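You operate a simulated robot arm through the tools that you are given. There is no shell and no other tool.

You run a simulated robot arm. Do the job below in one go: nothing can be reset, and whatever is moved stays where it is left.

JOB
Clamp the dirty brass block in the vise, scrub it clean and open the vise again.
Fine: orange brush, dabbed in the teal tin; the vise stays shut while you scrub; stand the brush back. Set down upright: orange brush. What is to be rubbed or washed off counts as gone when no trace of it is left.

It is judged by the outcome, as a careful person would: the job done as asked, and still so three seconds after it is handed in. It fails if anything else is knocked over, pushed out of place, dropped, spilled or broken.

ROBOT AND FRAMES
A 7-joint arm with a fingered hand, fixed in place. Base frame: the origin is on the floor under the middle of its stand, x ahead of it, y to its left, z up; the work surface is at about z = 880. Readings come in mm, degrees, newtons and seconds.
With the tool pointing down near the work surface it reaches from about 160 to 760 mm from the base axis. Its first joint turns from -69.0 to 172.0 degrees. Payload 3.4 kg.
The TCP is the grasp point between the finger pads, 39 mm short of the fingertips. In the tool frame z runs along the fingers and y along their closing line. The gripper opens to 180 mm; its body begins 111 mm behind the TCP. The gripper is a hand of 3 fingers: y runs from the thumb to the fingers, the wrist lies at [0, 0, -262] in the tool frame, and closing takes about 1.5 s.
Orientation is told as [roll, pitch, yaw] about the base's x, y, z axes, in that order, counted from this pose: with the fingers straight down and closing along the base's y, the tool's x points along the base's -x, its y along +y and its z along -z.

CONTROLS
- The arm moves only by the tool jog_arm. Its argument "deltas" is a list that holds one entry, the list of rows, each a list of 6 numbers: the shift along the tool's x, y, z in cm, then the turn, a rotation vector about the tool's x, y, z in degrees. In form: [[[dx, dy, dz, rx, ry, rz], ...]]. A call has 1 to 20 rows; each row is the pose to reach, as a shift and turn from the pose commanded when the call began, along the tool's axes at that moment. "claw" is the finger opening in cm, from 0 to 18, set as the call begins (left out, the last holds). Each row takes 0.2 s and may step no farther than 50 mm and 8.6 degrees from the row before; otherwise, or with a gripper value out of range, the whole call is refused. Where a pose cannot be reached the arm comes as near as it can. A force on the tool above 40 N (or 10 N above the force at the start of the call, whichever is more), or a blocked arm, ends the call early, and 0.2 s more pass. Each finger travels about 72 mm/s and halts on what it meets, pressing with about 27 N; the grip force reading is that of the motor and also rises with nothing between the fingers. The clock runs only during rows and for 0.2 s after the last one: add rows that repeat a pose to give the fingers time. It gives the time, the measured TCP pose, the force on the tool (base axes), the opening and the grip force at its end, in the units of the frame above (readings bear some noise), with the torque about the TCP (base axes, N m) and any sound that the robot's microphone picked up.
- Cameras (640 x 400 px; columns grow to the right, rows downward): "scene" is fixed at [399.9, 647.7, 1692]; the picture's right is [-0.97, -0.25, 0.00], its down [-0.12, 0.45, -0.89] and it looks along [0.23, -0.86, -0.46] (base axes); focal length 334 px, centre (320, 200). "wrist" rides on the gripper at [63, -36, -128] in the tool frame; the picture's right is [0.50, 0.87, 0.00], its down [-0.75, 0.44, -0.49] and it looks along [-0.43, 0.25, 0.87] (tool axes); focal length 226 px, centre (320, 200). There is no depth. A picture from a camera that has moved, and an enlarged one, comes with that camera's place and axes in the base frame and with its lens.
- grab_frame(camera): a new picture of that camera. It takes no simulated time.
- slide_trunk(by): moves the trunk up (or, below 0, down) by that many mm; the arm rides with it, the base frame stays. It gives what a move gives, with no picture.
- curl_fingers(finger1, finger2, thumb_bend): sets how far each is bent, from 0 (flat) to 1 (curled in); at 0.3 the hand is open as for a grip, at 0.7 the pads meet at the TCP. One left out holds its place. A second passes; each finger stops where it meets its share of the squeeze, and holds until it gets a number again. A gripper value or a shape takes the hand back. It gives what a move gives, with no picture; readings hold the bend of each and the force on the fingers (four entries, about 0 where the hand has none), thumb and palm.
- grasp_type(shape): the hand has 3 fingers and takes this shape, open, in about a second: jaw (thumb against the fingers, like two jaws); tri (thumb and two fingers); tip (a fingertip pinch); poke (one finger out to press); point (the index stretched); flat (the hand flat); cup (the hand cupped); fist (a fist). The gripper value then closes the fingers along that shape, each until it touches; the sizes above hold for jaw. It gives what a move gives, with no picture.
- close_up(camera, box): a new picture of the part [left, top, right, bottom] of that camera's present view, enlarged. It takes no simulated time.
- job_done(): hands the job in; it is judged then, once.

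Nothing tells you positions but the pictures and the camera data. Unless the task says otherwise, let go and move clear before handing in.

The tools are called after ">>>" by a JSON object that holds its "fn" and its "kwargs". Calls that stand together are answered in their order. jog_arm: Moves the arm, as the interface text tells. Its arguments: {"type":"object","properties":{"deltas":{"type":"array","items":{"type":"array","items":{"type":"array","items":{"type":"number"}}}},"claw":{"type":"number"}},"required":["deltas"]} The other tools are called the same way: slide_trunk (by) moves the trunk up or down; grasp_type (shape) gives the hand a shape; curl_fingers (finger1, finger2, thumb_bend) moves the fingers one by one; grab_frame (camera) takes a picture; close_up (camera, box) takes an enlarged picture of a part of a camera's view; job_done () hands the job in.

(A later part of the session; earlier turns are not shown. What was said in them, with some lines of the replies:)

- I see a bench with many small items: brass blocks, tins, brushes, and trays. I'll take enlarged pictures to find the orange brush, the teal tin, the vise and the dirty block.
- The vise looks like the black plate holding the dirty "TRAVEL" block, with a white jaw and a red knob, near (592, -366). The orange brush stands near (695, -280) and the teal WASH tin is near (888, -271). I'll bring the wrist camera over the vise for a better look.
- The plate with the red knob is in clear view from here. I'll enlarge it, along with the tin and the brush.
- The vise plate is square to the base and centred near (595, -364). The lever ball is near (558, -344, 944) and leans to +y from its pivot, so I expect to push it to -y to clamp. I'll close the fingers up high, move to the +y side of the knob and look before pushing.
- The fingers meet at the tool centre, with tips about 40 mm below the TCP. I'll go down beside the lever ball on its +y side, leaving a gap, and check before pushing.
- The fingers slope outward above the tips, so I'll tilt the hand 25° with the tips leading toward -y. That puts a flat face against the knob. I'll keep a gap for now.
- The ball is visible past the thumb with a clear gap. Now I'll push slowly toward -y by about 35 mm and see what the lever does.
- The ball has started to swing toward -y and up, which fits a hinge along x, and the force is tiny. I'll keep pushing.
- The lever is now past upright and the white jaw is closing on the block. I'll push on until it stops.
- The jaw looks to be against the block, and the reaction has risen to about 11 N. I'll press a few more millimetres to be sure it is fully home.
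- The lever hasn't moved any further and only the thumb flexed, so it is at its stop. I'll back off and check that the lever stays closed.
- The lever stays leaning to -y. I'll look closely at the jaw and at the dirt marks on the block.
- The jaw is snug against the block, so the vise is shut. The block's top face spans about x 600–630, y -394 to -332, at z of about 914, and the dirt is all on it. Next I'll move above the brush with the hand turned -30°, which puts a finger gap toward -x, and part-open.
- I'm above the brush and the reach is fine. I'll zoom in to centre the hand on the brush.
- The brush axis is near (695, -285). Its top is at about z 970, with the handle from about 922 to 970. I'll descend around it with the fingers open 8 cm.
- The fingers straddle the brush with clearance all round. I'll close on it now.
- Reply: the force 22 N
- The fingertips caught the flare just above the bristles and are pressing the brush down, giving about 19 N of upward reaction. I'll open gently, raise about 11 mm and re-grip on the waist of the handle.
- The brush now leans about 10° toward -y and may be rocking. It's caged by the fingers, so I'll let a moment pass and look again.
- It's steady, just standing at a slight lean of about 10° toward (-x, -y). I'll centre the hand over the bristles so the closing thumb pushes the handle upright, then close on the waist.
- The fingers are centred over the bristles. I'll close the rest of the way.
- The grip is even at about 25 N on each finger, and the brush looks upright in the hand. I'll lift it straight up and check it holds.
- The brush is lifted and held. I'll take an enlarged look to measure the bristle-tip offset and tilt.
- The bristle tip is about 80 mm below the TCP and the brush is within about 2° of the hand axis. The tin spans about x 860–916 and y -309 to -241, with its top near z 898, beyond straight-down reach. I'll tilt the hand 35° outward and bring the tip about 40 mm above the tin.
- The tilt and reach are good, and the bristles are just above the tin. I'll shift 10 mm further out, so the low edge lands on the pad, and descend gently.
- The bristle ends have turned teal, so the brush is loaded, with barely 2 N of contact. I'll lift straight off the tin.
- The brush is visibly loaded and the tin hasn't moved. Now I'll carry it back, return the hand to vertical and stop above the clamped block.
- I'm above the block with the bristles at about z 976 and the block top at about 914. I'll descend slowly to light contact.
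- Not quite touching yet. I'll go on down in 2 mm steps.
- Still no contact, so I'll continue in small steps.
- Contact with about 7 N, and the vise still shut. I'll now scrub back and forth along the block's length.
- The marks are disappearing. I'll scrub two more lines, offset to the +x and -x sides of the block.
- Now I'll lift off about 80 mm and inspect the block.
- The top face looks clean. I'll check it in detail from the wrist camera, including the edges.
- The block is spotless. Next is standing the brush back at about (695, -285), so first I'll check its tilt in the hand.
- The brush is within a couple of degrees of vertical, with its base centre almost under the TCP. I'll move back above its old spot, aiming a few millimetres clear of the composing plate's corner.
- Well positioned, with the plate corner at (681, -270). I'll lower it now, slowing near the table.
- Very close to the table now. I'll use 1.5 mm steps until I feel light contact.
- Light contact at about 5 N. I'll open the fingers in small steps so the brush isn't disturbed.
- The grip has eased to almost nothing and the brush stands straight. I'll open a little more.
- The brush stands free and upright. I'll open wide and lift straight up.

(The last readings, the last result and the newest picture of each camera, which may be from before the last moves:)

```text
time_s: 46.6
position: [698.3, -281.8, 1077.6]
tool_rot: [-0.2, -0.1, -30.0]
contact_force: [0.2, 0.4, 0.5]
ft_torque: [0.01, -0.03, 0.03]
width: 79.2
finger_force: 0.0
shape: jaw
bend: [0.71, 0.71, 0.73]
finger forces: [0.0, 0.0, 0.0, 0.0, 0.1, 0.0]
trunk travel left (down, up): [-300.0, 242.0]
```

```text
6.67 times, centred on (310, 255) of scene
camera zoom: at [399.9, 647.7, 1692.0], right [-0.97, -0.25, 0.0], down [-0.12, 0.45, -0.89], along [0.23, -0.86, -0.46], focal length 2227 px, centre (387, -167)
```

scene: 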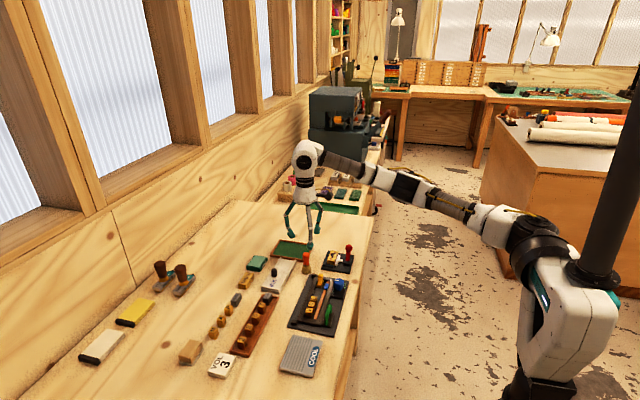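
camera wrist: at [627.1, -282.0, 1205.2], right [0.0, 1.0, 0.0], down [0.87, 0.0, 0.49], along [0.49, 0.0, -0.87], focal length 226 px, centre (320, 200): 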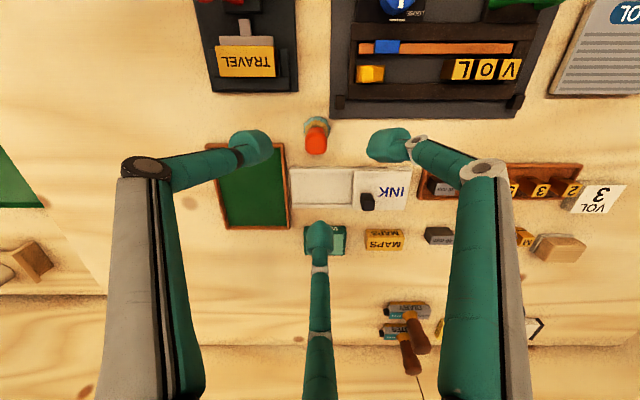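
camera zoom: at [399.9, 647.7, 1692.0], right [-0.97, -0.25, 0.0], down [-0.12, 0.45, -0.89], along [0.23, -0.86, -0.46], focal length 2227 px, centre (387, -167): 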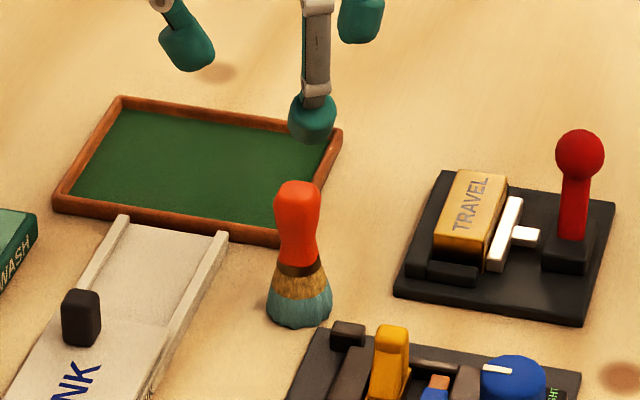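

The brush is upright and steady back at its spot. To open the vise, I'll straddle the red ball near (558, -385, 943) with the open hand, thumb on its -y side, and draw it toward +y. First I'll move above it.

>>> {"fn": "jog_arm", "kwargs": {"deltas": [[[1.4, -3.19, 0, 0, 0, -6], [2.8, -6.38, 0, 0, 0, -12], [4.2, -9.57, 0, 0, 0, -18], [5.6, -12.76, 0, 0, 0, -24], [6.99, -15.95, 0, 0, 0, -30], [6.99, -15.95, 0, 0, 0, -30], [6.99, -15.95, 0, 0, 0, -30]]]}}

>>> {"fn": "grab_frame", "kwargs": {"camera": "wrist"}}

>>> {"fn": "close_up", "kwargs": {"camera": "scene", "box": [290, 190, 390, 280]}}

```text
time_s: 48.2
position: [555.9, -387.6, 1078.7]
tool_rot: [-0.1, -0.1, 0.0]
contact_force: [-0.1, -0.2, 0.6]
ft_torque: [-0.02, -0.03, 0.03]
width: 79.5
finger_force: 0.0
shape: jaw
bend: [0.71, 0.71, 0.73]
finger forces: [0.1, 0.1, 0.1, 0.0, 0.0, 0.0]
trunk travel left (down, up): [-300.0, 242.0]
```

```text
taken
camera wrist: at [494.5, -423.6, 1207.1], right [-0.5, 0.87, 0.0], down [0.75, 0.44, 0.49], along [0.43, 0.24, -0.87], focal length 226 px, centre (320, 200)
```

wrist: 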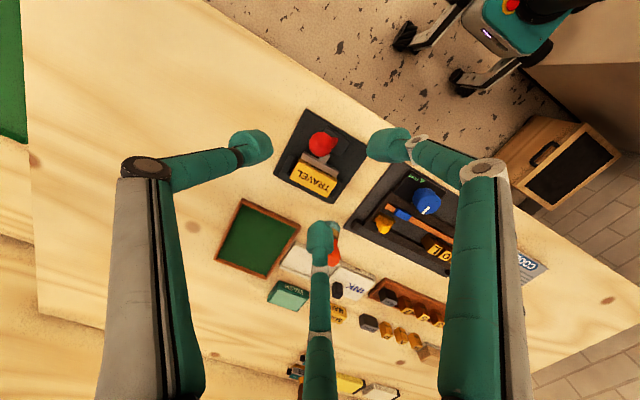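

```text
4.44 times, centred on (340, 235) of scene
camera zoom: at [399.9, 647.7, 1692.0], right [-0.97, -0.25, 0.0], down [-0.12, 0.45, -0.89], along [0.23, -0.86, -0.46], focal length 1485 px, centre (231, 44)
```

zoom: 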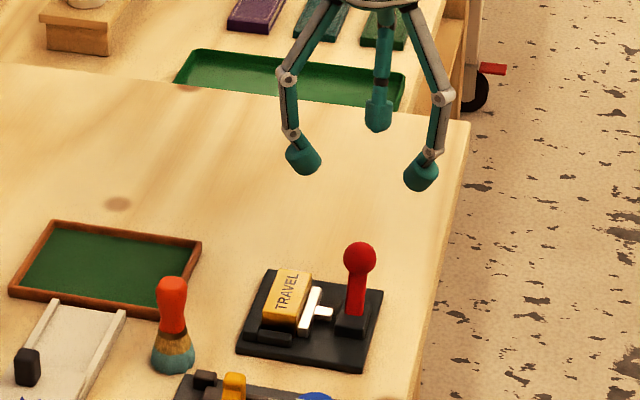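

The ball is centred in the open hand. I'll descend around it, with the tips staying above the block top.

>>> {"fn": "jog_arm", "kwargs": {"deltas": [[[0, 0, 3, 0, 0, 0], [0, 0, 6, 0, 0, 0], [0, 0, 8.5, 0, 0, 0], [0, 0, 10, 0, 0, 0], [0, 0, 10.8, 0, 0, 0], [0, 0, 10.8, 0, 0, 0]]]}}

>>> {"fn": "grab_frame", "kwargs": {"camera": "wrist"}}

>>> {"fn": "close_up", "kwargs": {"camera": "scene", "box": [300, 200, 380, 275]}}

```text
time_s: 49.6
position: [559.5, -388.8, 971.1]
tool_rot: [-0.1, -0.1, 0.1]
contact_force: [-0.3, -0.2, 0.2]
ft_torque: [0.01, -0.01, 0.04]
width: 79.3
finger_force: 0.1
shape: jaw
bend: [0.71, 0.71, 0.73]
finger forces: [0.1, 0.1, 0.0, 0.0, 0.1, 0.1]
trunk travel left (down, up): [-300.0, 242.0]
```

```text
taken
camera wrist: at [496.8, -425.2, 1098.7], right [-0.5, 0.87, 0.0], down [0.75, 0.44, 0.49], along [0.43, 0.24, -0.87], focal length 226 px, centre (320, 200)
```

wrist: 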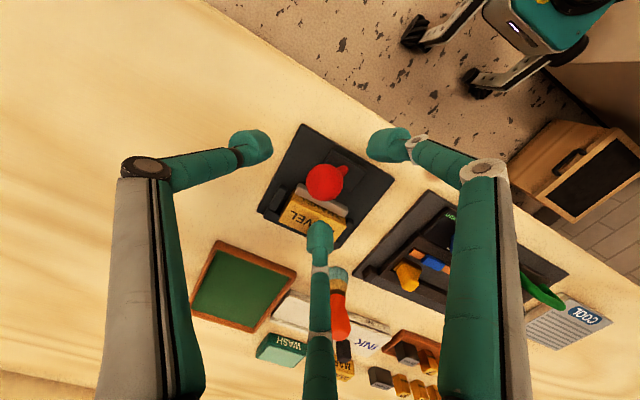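

```text
5.33 times, centred on (340, 238) of scene
camera zoom: at [399.9, 647.7, 1692.0], right [-0.97, -0.25, 0.0], down [-0.12, 0.45, -0.89], along [0.23, -0.86, -0.46], focal length 1782 px, centre (213, 0)
```

zoom: 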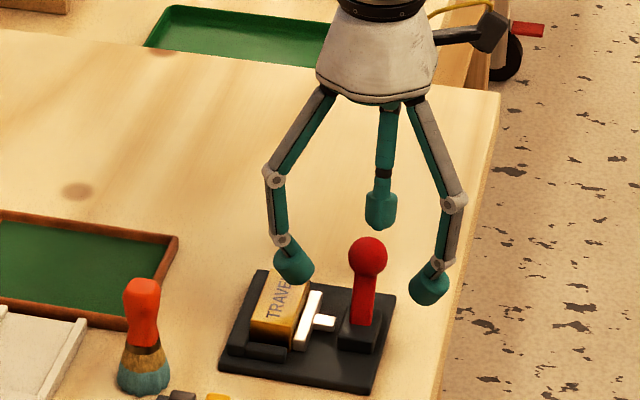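

The thumb sits on the -y side of the ball. I'll lower 7 mm for better overlap, then draw it toward +y in small steps.

>>> {"fn": "jog_arm", "kwargs": {"deltas": [[[0, 0, 0.7, 0, 0, 0], [0, 0.8, 0.7, 0, 0, 0], [0, 1.6, 0.7, 0, 0, 0], [0, 2.4, 0.7, 0, 0, 0], [0, 3.2, 0.7, 0, 0, 0], [0, 4.0, 0.7, 0, 0, 0], [0, 4.6, 0.7, 0, 0, 0]]]}}

>>> {"fn": "grab_frame", "kwargs": {"camera": "wrist"}}

>>> {"fn": "close_up", "kwargs": {"camera": "scene", "box": [300, 200, 380, 275]}}

```text
time_s: 51.2
position: [558.5, -344.3, 965.4]
tool_rot: [-0.1, -0.1, -0.1]
contact_force: [-0.2, -1.3, 0.8]
ft_torque: [0.0, 0.01, -0.01]
width: 80.3
finger_force: 0.0
shape: jaw
bend: [0.71, 0.71, 0.73]
finger forces: [0.0, 0.1, 0.0, 0.0, 0.2, 0.0]
trunk travel left (down, up): [-300.0, 242.0]
```

```text
taken
camera wrist: at [496.6, -379.9, 1092.4], right [-0.5, 0.87, 0.0], down [0.75, 0.44, 0.49], along [0.43, 0.24, -0.87], focal length 226 px, centre (320, 200)
```

wrist: 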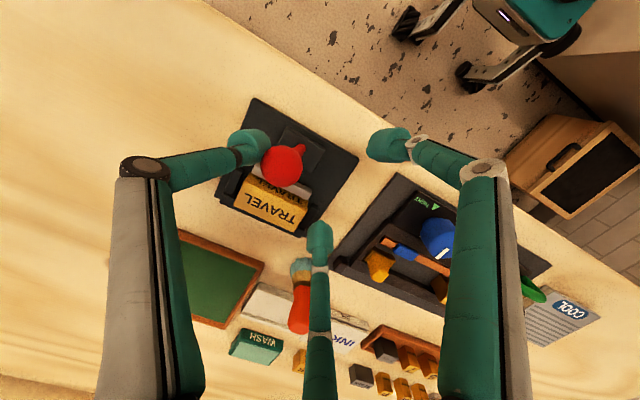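

```text
5.33 times, centred on (340, 238) of scene
camera zoom: at [399.9, 647.7, 1692.0], right [-0.97, -0.25, 0.0], down [-0.12, 0.45, -0.89], along [0.23, -0.86, -0.46], focal length 1782 px, centre (213, 0)
```

zoom: 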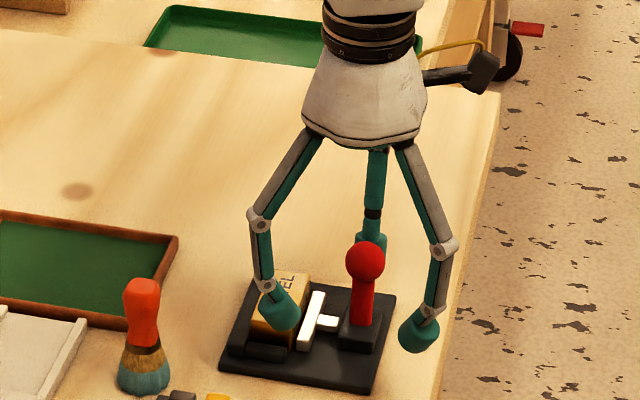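

The thumb is drawing the lever over and the jaw is backing off the block. I'll continue.

>>> {"fn": "jog_arm", "kwargs": {"deltas": [[[0, 0.6, 0, 0, 0, 0], [0, 1.2, 0, 0, 0, 0], [0, 1.8, 0, 0, 0, 0], [0, 2.4, 0, 0, 0, 0]]]}}

>>> {"fn": "close_up", "kwargs": {"camera": "wrist", "box": [180, 70, 340, 230]}}

>>> {"fn": "close_up", "kwargs": {"camera": "scene", "box": [300, 200, 380, 275]}}

```text
time_s: 52.2
position: [560.1, -319.5, 964.9]
tool_rot: [-0.1, 0.0, -0.1]
contact_force: [0.3, 0.2, -0.3]
ft_torque: [0.04, 0.03, 0.0]
width: 79.8
finger_force: 0.1
shape: jaw
bend: [0.71, 0.71, 0.73]
finger forces: [0.0, 0.0, 0.1, 0.0, 0.1, 0.0]
trunk travel left (down, up): [-300.0, 242.0]
```

```text
2.50 times, centred on (260, 150) of wrist
camera zoom: at [496.6, -355.8, 1091.5], right [-0.5, 0.87, 0.0], down [0.75, 0.44, 0.49], along [0.43, 0.24, -0.87], focal length 565 px, centre (470, 325)
```

zoom: 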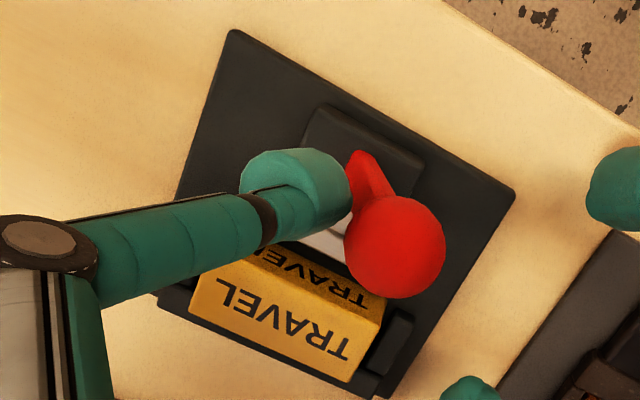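

```text
5.33 times, centred on (340, 238) of scene
camera zoom: at [399.9, 647.7, 1692.0], right [-0.97, -0.25, 0.0], down [-0.12, 0.45, -0.89], along [0.23, -0.86, -0.46], focal length 1782 px, centre (213, 0)
```

zoom: 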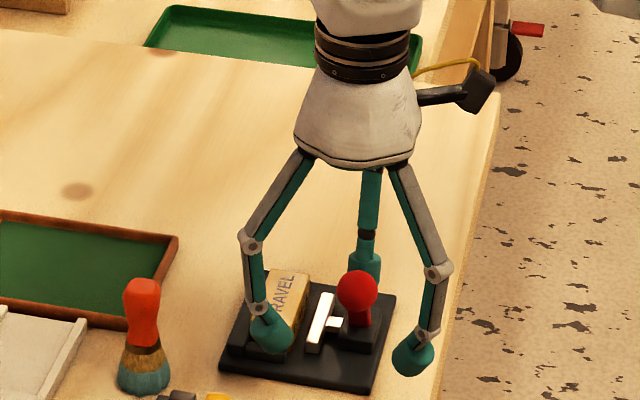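

The ball is back at about y -344, where it started open. I'll nudge a few millimetres more to confirm it is at its open stop.

>>> {"fn": "jog_arm", "kwargs": {"deltas": [[[0, 0.3, 0, 0, 0, 0], [0, 0.5, 0, 0, 0, 0]]]}}

>>> {"fn": "close_up", "kwargs": {"camera": "wrist", "box": [180, 70, 340, 230]}}

```text
time_s: 52.8
position: [558.0, -315.1, 963.8]
tool_rot: [-0.2, -0.1, -0.2]
contact_force: [1.1, -0.3, -0.1]
ft_torque: [-0.01, -0.02, 0.0]
width: 80.4
finger_force: 0.2
shape: jaw
bend: [0.71, 0.71, 0.73]
finger forces: [0.0, 0.0, 0.1, 0.0, 0.8, 0.1]
trunk travel left (down, up): [-300.0, 242.0]
```

```text
2.50 times, centred on (260, 150) of wrist
camera zoom: at [496.1, -350.5, 1091.7], right [-0.5, 0.87, 0.0], down [0.75, 0.44, 0.49], along [0.43, 0.24, -0.87], focal length 565 px, centre (470, 325)
```

zoom: 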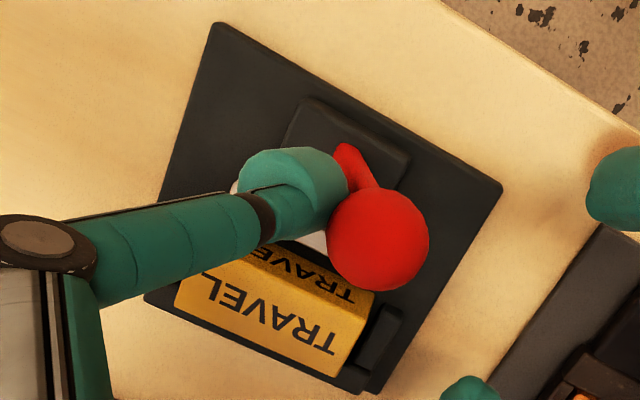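

>>> {"fn": "jog_arm", "kwargs": {"deltas": [[[0, 0.2, 0, 0, 0, 0], [0, 0.4, 0, 0, 0, 0]]]}}

>>> {"fn": "close_up", "kwargs": {"camera": "wrist", "box": [180, 70, 340, 230]}}

```text
time_s: 53.4
position: [556.8, -310.7, 963.1]
tool_rot: [-0.1, 0.0, -0.1]
contact_force: [0.5, -3.5, -0.9]
ft_torque: [-0.06, 0.02, 0.02]
width: 83.2
finger_force: 0.1
shape: jaw
bend: [0.71, 0.71, 0.72]
finger forces: [0.1, 0.0, 0.1, 0.0, 2.8, 0.1]
trunk travel left (down, up): [-300.0, 242.0]
```

```text
2.50 times, centred on (260, 150) of wrist
camera zoom: at [496.4, -347.1, 1091.8], right [-0.5, 0.87, 0.0], down [0.75, 0.43, 0.49], along [0.43, 0.24, -0.87], focal length 565 px, centre (470, 325)
```

zoom: 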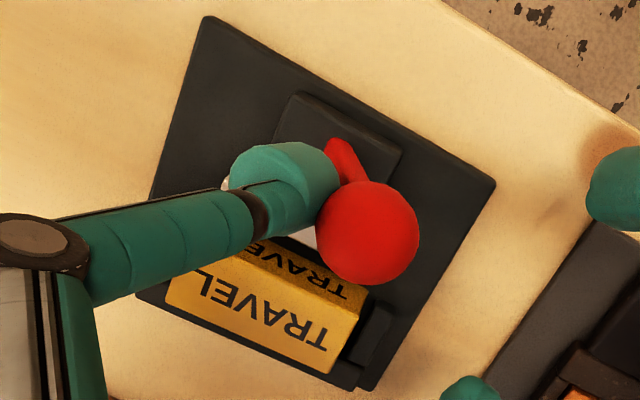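

The lever is against its open stop, with 3.5 N reaction and no more travel. I'll back the thumb off and rise straight up clear of everything.

>>> {"fn": "jog_arm", "kwargs": {"deltas": [[[0, -0.8, 0, 0, 0, 0], [0, -1.8, 0, 0, 0, 0], [0, -1.8, -3, 0, 0, 0], [0, -1.8, -7, 0, 0, 0], [0, -1.8, -11, 0, 0, 0], [0, -1.8, -15, 0, 0, 0], [0, -1.8, -15, 0, 0, 0]]]}}

>>> {"fn": "close_up", "kwargs": {"camera": "scene", "box": [312, 240, 362, 275]}}

>>> {"fn": "grab_frame", "kwargs": {"camera": "scene"}}

>>> {"fn": "grab_frame", "kwargs": {"camera": "wrist"}}

```text
time_s: 55.0
position: [560.5, -329.9, 1112.2]
tool_rot: [-0.1, 0.0, 0.1]
contact_force: [0.4, 0.0, -0.5]
ft_torque: [0.02, 0.04, 0.03]
width: 79.6
finger_force: 0.1
shape: jaw
bend: [0.71, 0.71, 0.73]
finger forces: [0.0, 0.0, 0.0, 0.1, 0.0, 0.0]
trunk travel left (down, up): [-300.0, 242.0]
```

```text
11.43 times, centred on (337, 258) of scene
camera zoom: at [399.9, 647.7, 1692.0], right [-0.97, -0.25, 0.0], down [-0.12, 0.45, -0.89], along [0.23, -0.86, -0.46], focal length 3818 px, centre (126, -457)
```

zoom: 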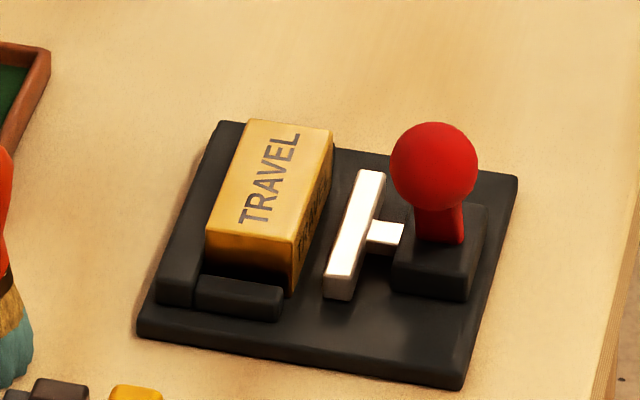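

```text
taken
```

scene: 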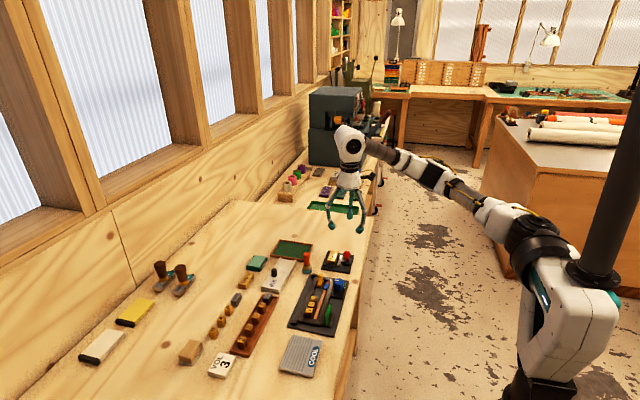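

```text
taken
camera wrist: at [498.6, -366.5, 1239.7], right [-0.5, 0.87, 0.0], down [0.75, 0.44, 0.49], along [0.43, 0.24, -0.87], focal length 226 px, centre (320, 200)
```

wrist: 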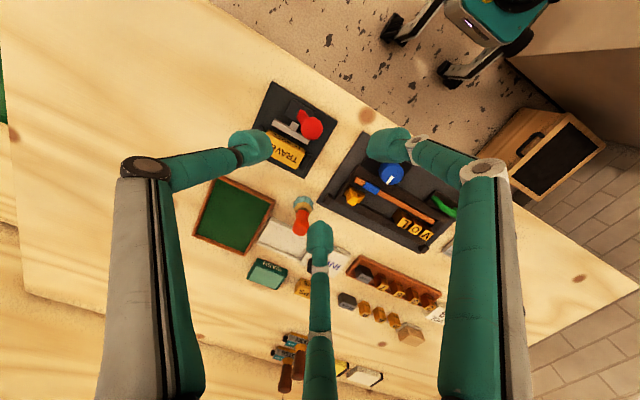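

The vise is open again, with the lever and jaw exactly as in the first picture. I'll do a final close inspection of the block, including its jaw side, and of the brush.

>>> {"fn": "jog_arm", "kwargs": {"deltas": [[[2.0, 1.5, -1, 0, 0, 0], [4.0, 3.0, -2, 0, 0, 0], [6.0, 4.5, -2, 0, 0, 0], [6.0, 4.5, -2, 0, 0, 0]]]}}

>>> {"fn": "grab_frame", "kwargs": {"camera": "wrist"}}

>>> {"fn": "close_up", "kwargs": {"camera": "scene", "box": [325, 245, 350, 270]}}

>>> {"fn": "close_up", "kwargs": {"camera": "scene", "box": [285, 240, 335, 285]}}

>>> {"fn": "close_up", "kwargs": {"camera": "scene", "box": [220, 220, 380, 320]}}

```text
time_s: 56.0
position: [499.1, -287.9, 1133.5]
tool_rot: [-0.1, 0.0, -0.1]
contact_force: [0.1, 0.4, -0.3]
ft_torque: [-0.01, 0.0, 0.01]
width: 79.8
finger_force: 0.1
shape: jaw
bend: [0.71, 0.71, 0.73]
finger forces: [0.0, 0.0, 0.0, 0.0, 0.0, 0.0]
trunk travel left (down, up): [-300.0, 242.0]
```

```text
taken
camera wrist: at [437.2, -323.1, 1260.0], right [-0.5, 0.87, 0.0], down [0.75, 0.44, 0.49], along [0.43, 0.24, -0.87], focal length 226 px, centre (320, 200)
```

wrist: 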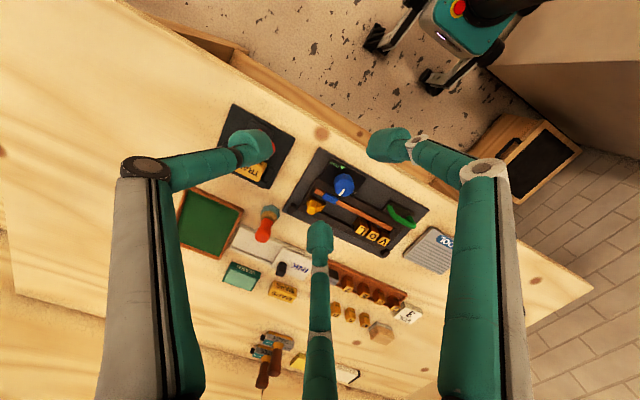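

```text
16.00 times, centred on (338, 258) of scene
camera zoom: at [399.9, 647.7, 1692.0], right [-0.97, -0.25, 0.0], down [-0.12, 0.45, -0.89], along [0.23, -0.86, -0.46], focal length 5345 px, centre (40, -720)
```

zoom: 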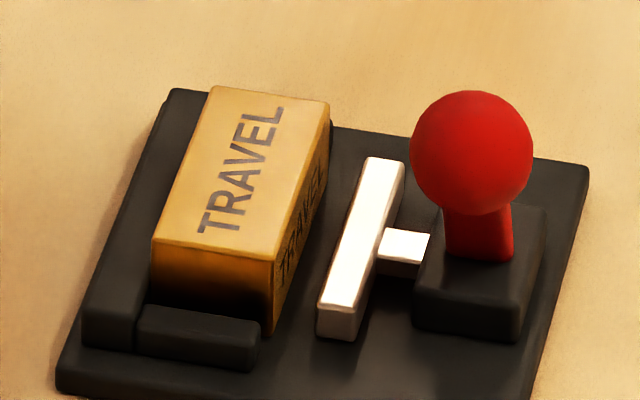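

```text
8.89 times, centred on (310, 262) of scene
camera zoom: at [399.9, 647.7, 1692.0], right [-0.97, -0.25, 0.0], down [-0.12, 0.45, -0.89], along [0.23, -0.86, -0.46], focal length 2970 px, centre (409, -356)
```

zoom: 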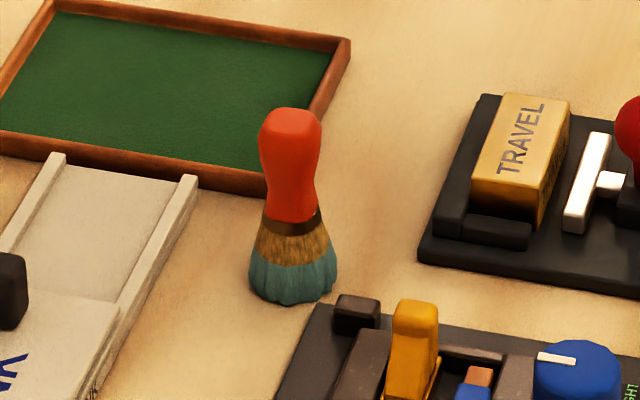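

```text
4.00 times, centred on (300, 270) of scene
camera zoom: at [399.9, 647.7, 1692.0], right [-0.97, -0.25, 0.0], down [-0.12, 0.45, -0.89], along [0.23, -0.86, -0.46], focal length 1336 px, centre (400, -80)
```

zoom: 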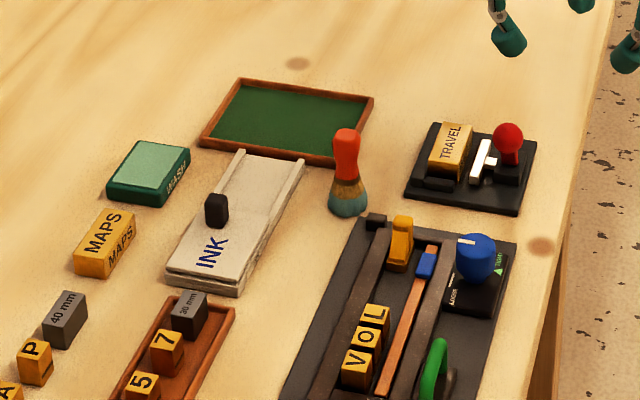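

Everything is in place and nothing else has moved. I'll take one more wrist view of the block's jaw side, unobstructed, to be sure no mark remains there.

>>> {"fn": "jog_arm", "kwargs": {"deltas": [[[0, -3, -1, 0, 0, 0], [0, -6, -2, 0, 0, 0], [0, -9, -2, 0, 0, 0], [0, -9, -2, 0, 0, 0]]]}}

>>> {"fn": "grab_frame", "kwargs": {"camera": "wrist"}}

>>> {"fn": "close_up", "kwargs": {"camera": "wrist", "box": [265, 115, 365, 215]}}

```text
time_s: 57.0
position: [497.5, -376.2, 1152.1]
tool_rot: [-0.1, -0.1, -0.1]
contact_force: [-0.3, -0.2, -0.8]
ft_torque: [0.03, 0.0, 0.02]
width: 79.8
finger_force: 0.0
shape: jaw
bend: [0.71, 0.71, 0.73]
finger forces: [0.1, 0.0, 0.1, 0.0, 0.1, 0.0]
trunk travel left (down, up): [-300.0, 242.0]
```

```text
taken
camera wrist: at [436.9, -411.1, 1278.9], right [-0.5, 0.87, 0.0], down [0.75, 0.44, 0.49], along [0.43, 0.24, -0.87], focal length 226 px, centre (320, 200)
```

wrist: 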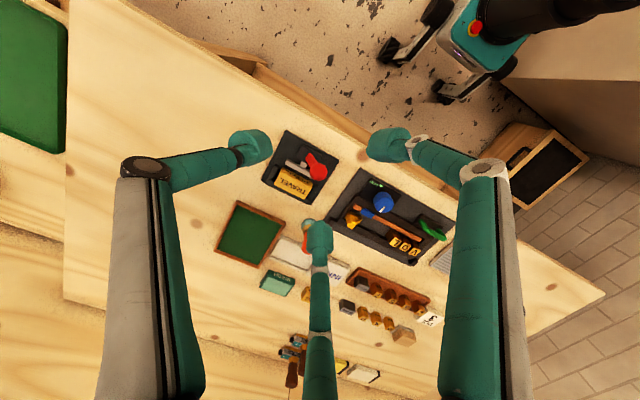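

```text
4.00 times, centred on (315, 165) of wrist
camera zoom: at [436.9, -411.1, 1278.9], right [-0.5, 0.87, 0.0], down [0.75, 0.44, 0.49], along [0.43, 0.24, -0.87], focal length 904 px, centre (340, 340)
```

zoom: 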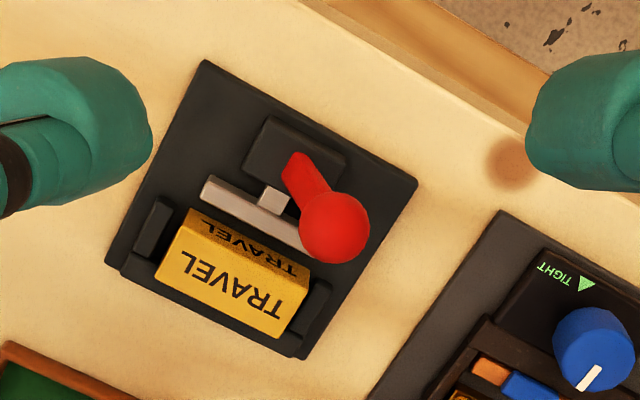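

The block is clean on top and shows only its lettering on the jaw side. The vise is open, the brush stands upright at its spot, and the hand is empty and clear. I'm handing the job in.

>>> {"fn": "job_done", "kwargs": {}}

```text
The job is handed in.
```

The brass "TRAVEL" block is clean, the vise is open again and the orange brush is standing upright at its spot. I've handed the job in.

- **Clamping:** I pushed the vise lever over to its stop. The jaw stayed closed on the block all through the scrubbing.
- **Scrubbing:** I dabbed the brush in the teal WASH tin until the bristles turned teal. I then scrubbed the whole top face until the close-ups showed no marks. The faces I could see afterwards, including the jaw side, show only the lettering.
- **Brush:** It stands upright and steady about 4 mm from where it was, shifted to keep it clear of the corner of the neighbouring plate. The bristles are still teal.
- **Opening:** The lever is back against its open stop, matching the first picture, and the block is still sitting in the vise.

The brush tipped to about 10° while I was first gripping it, but it stayed inside the fingers and I straightened it before lifting. Nothing else on the bench appears moved in the final pictures.
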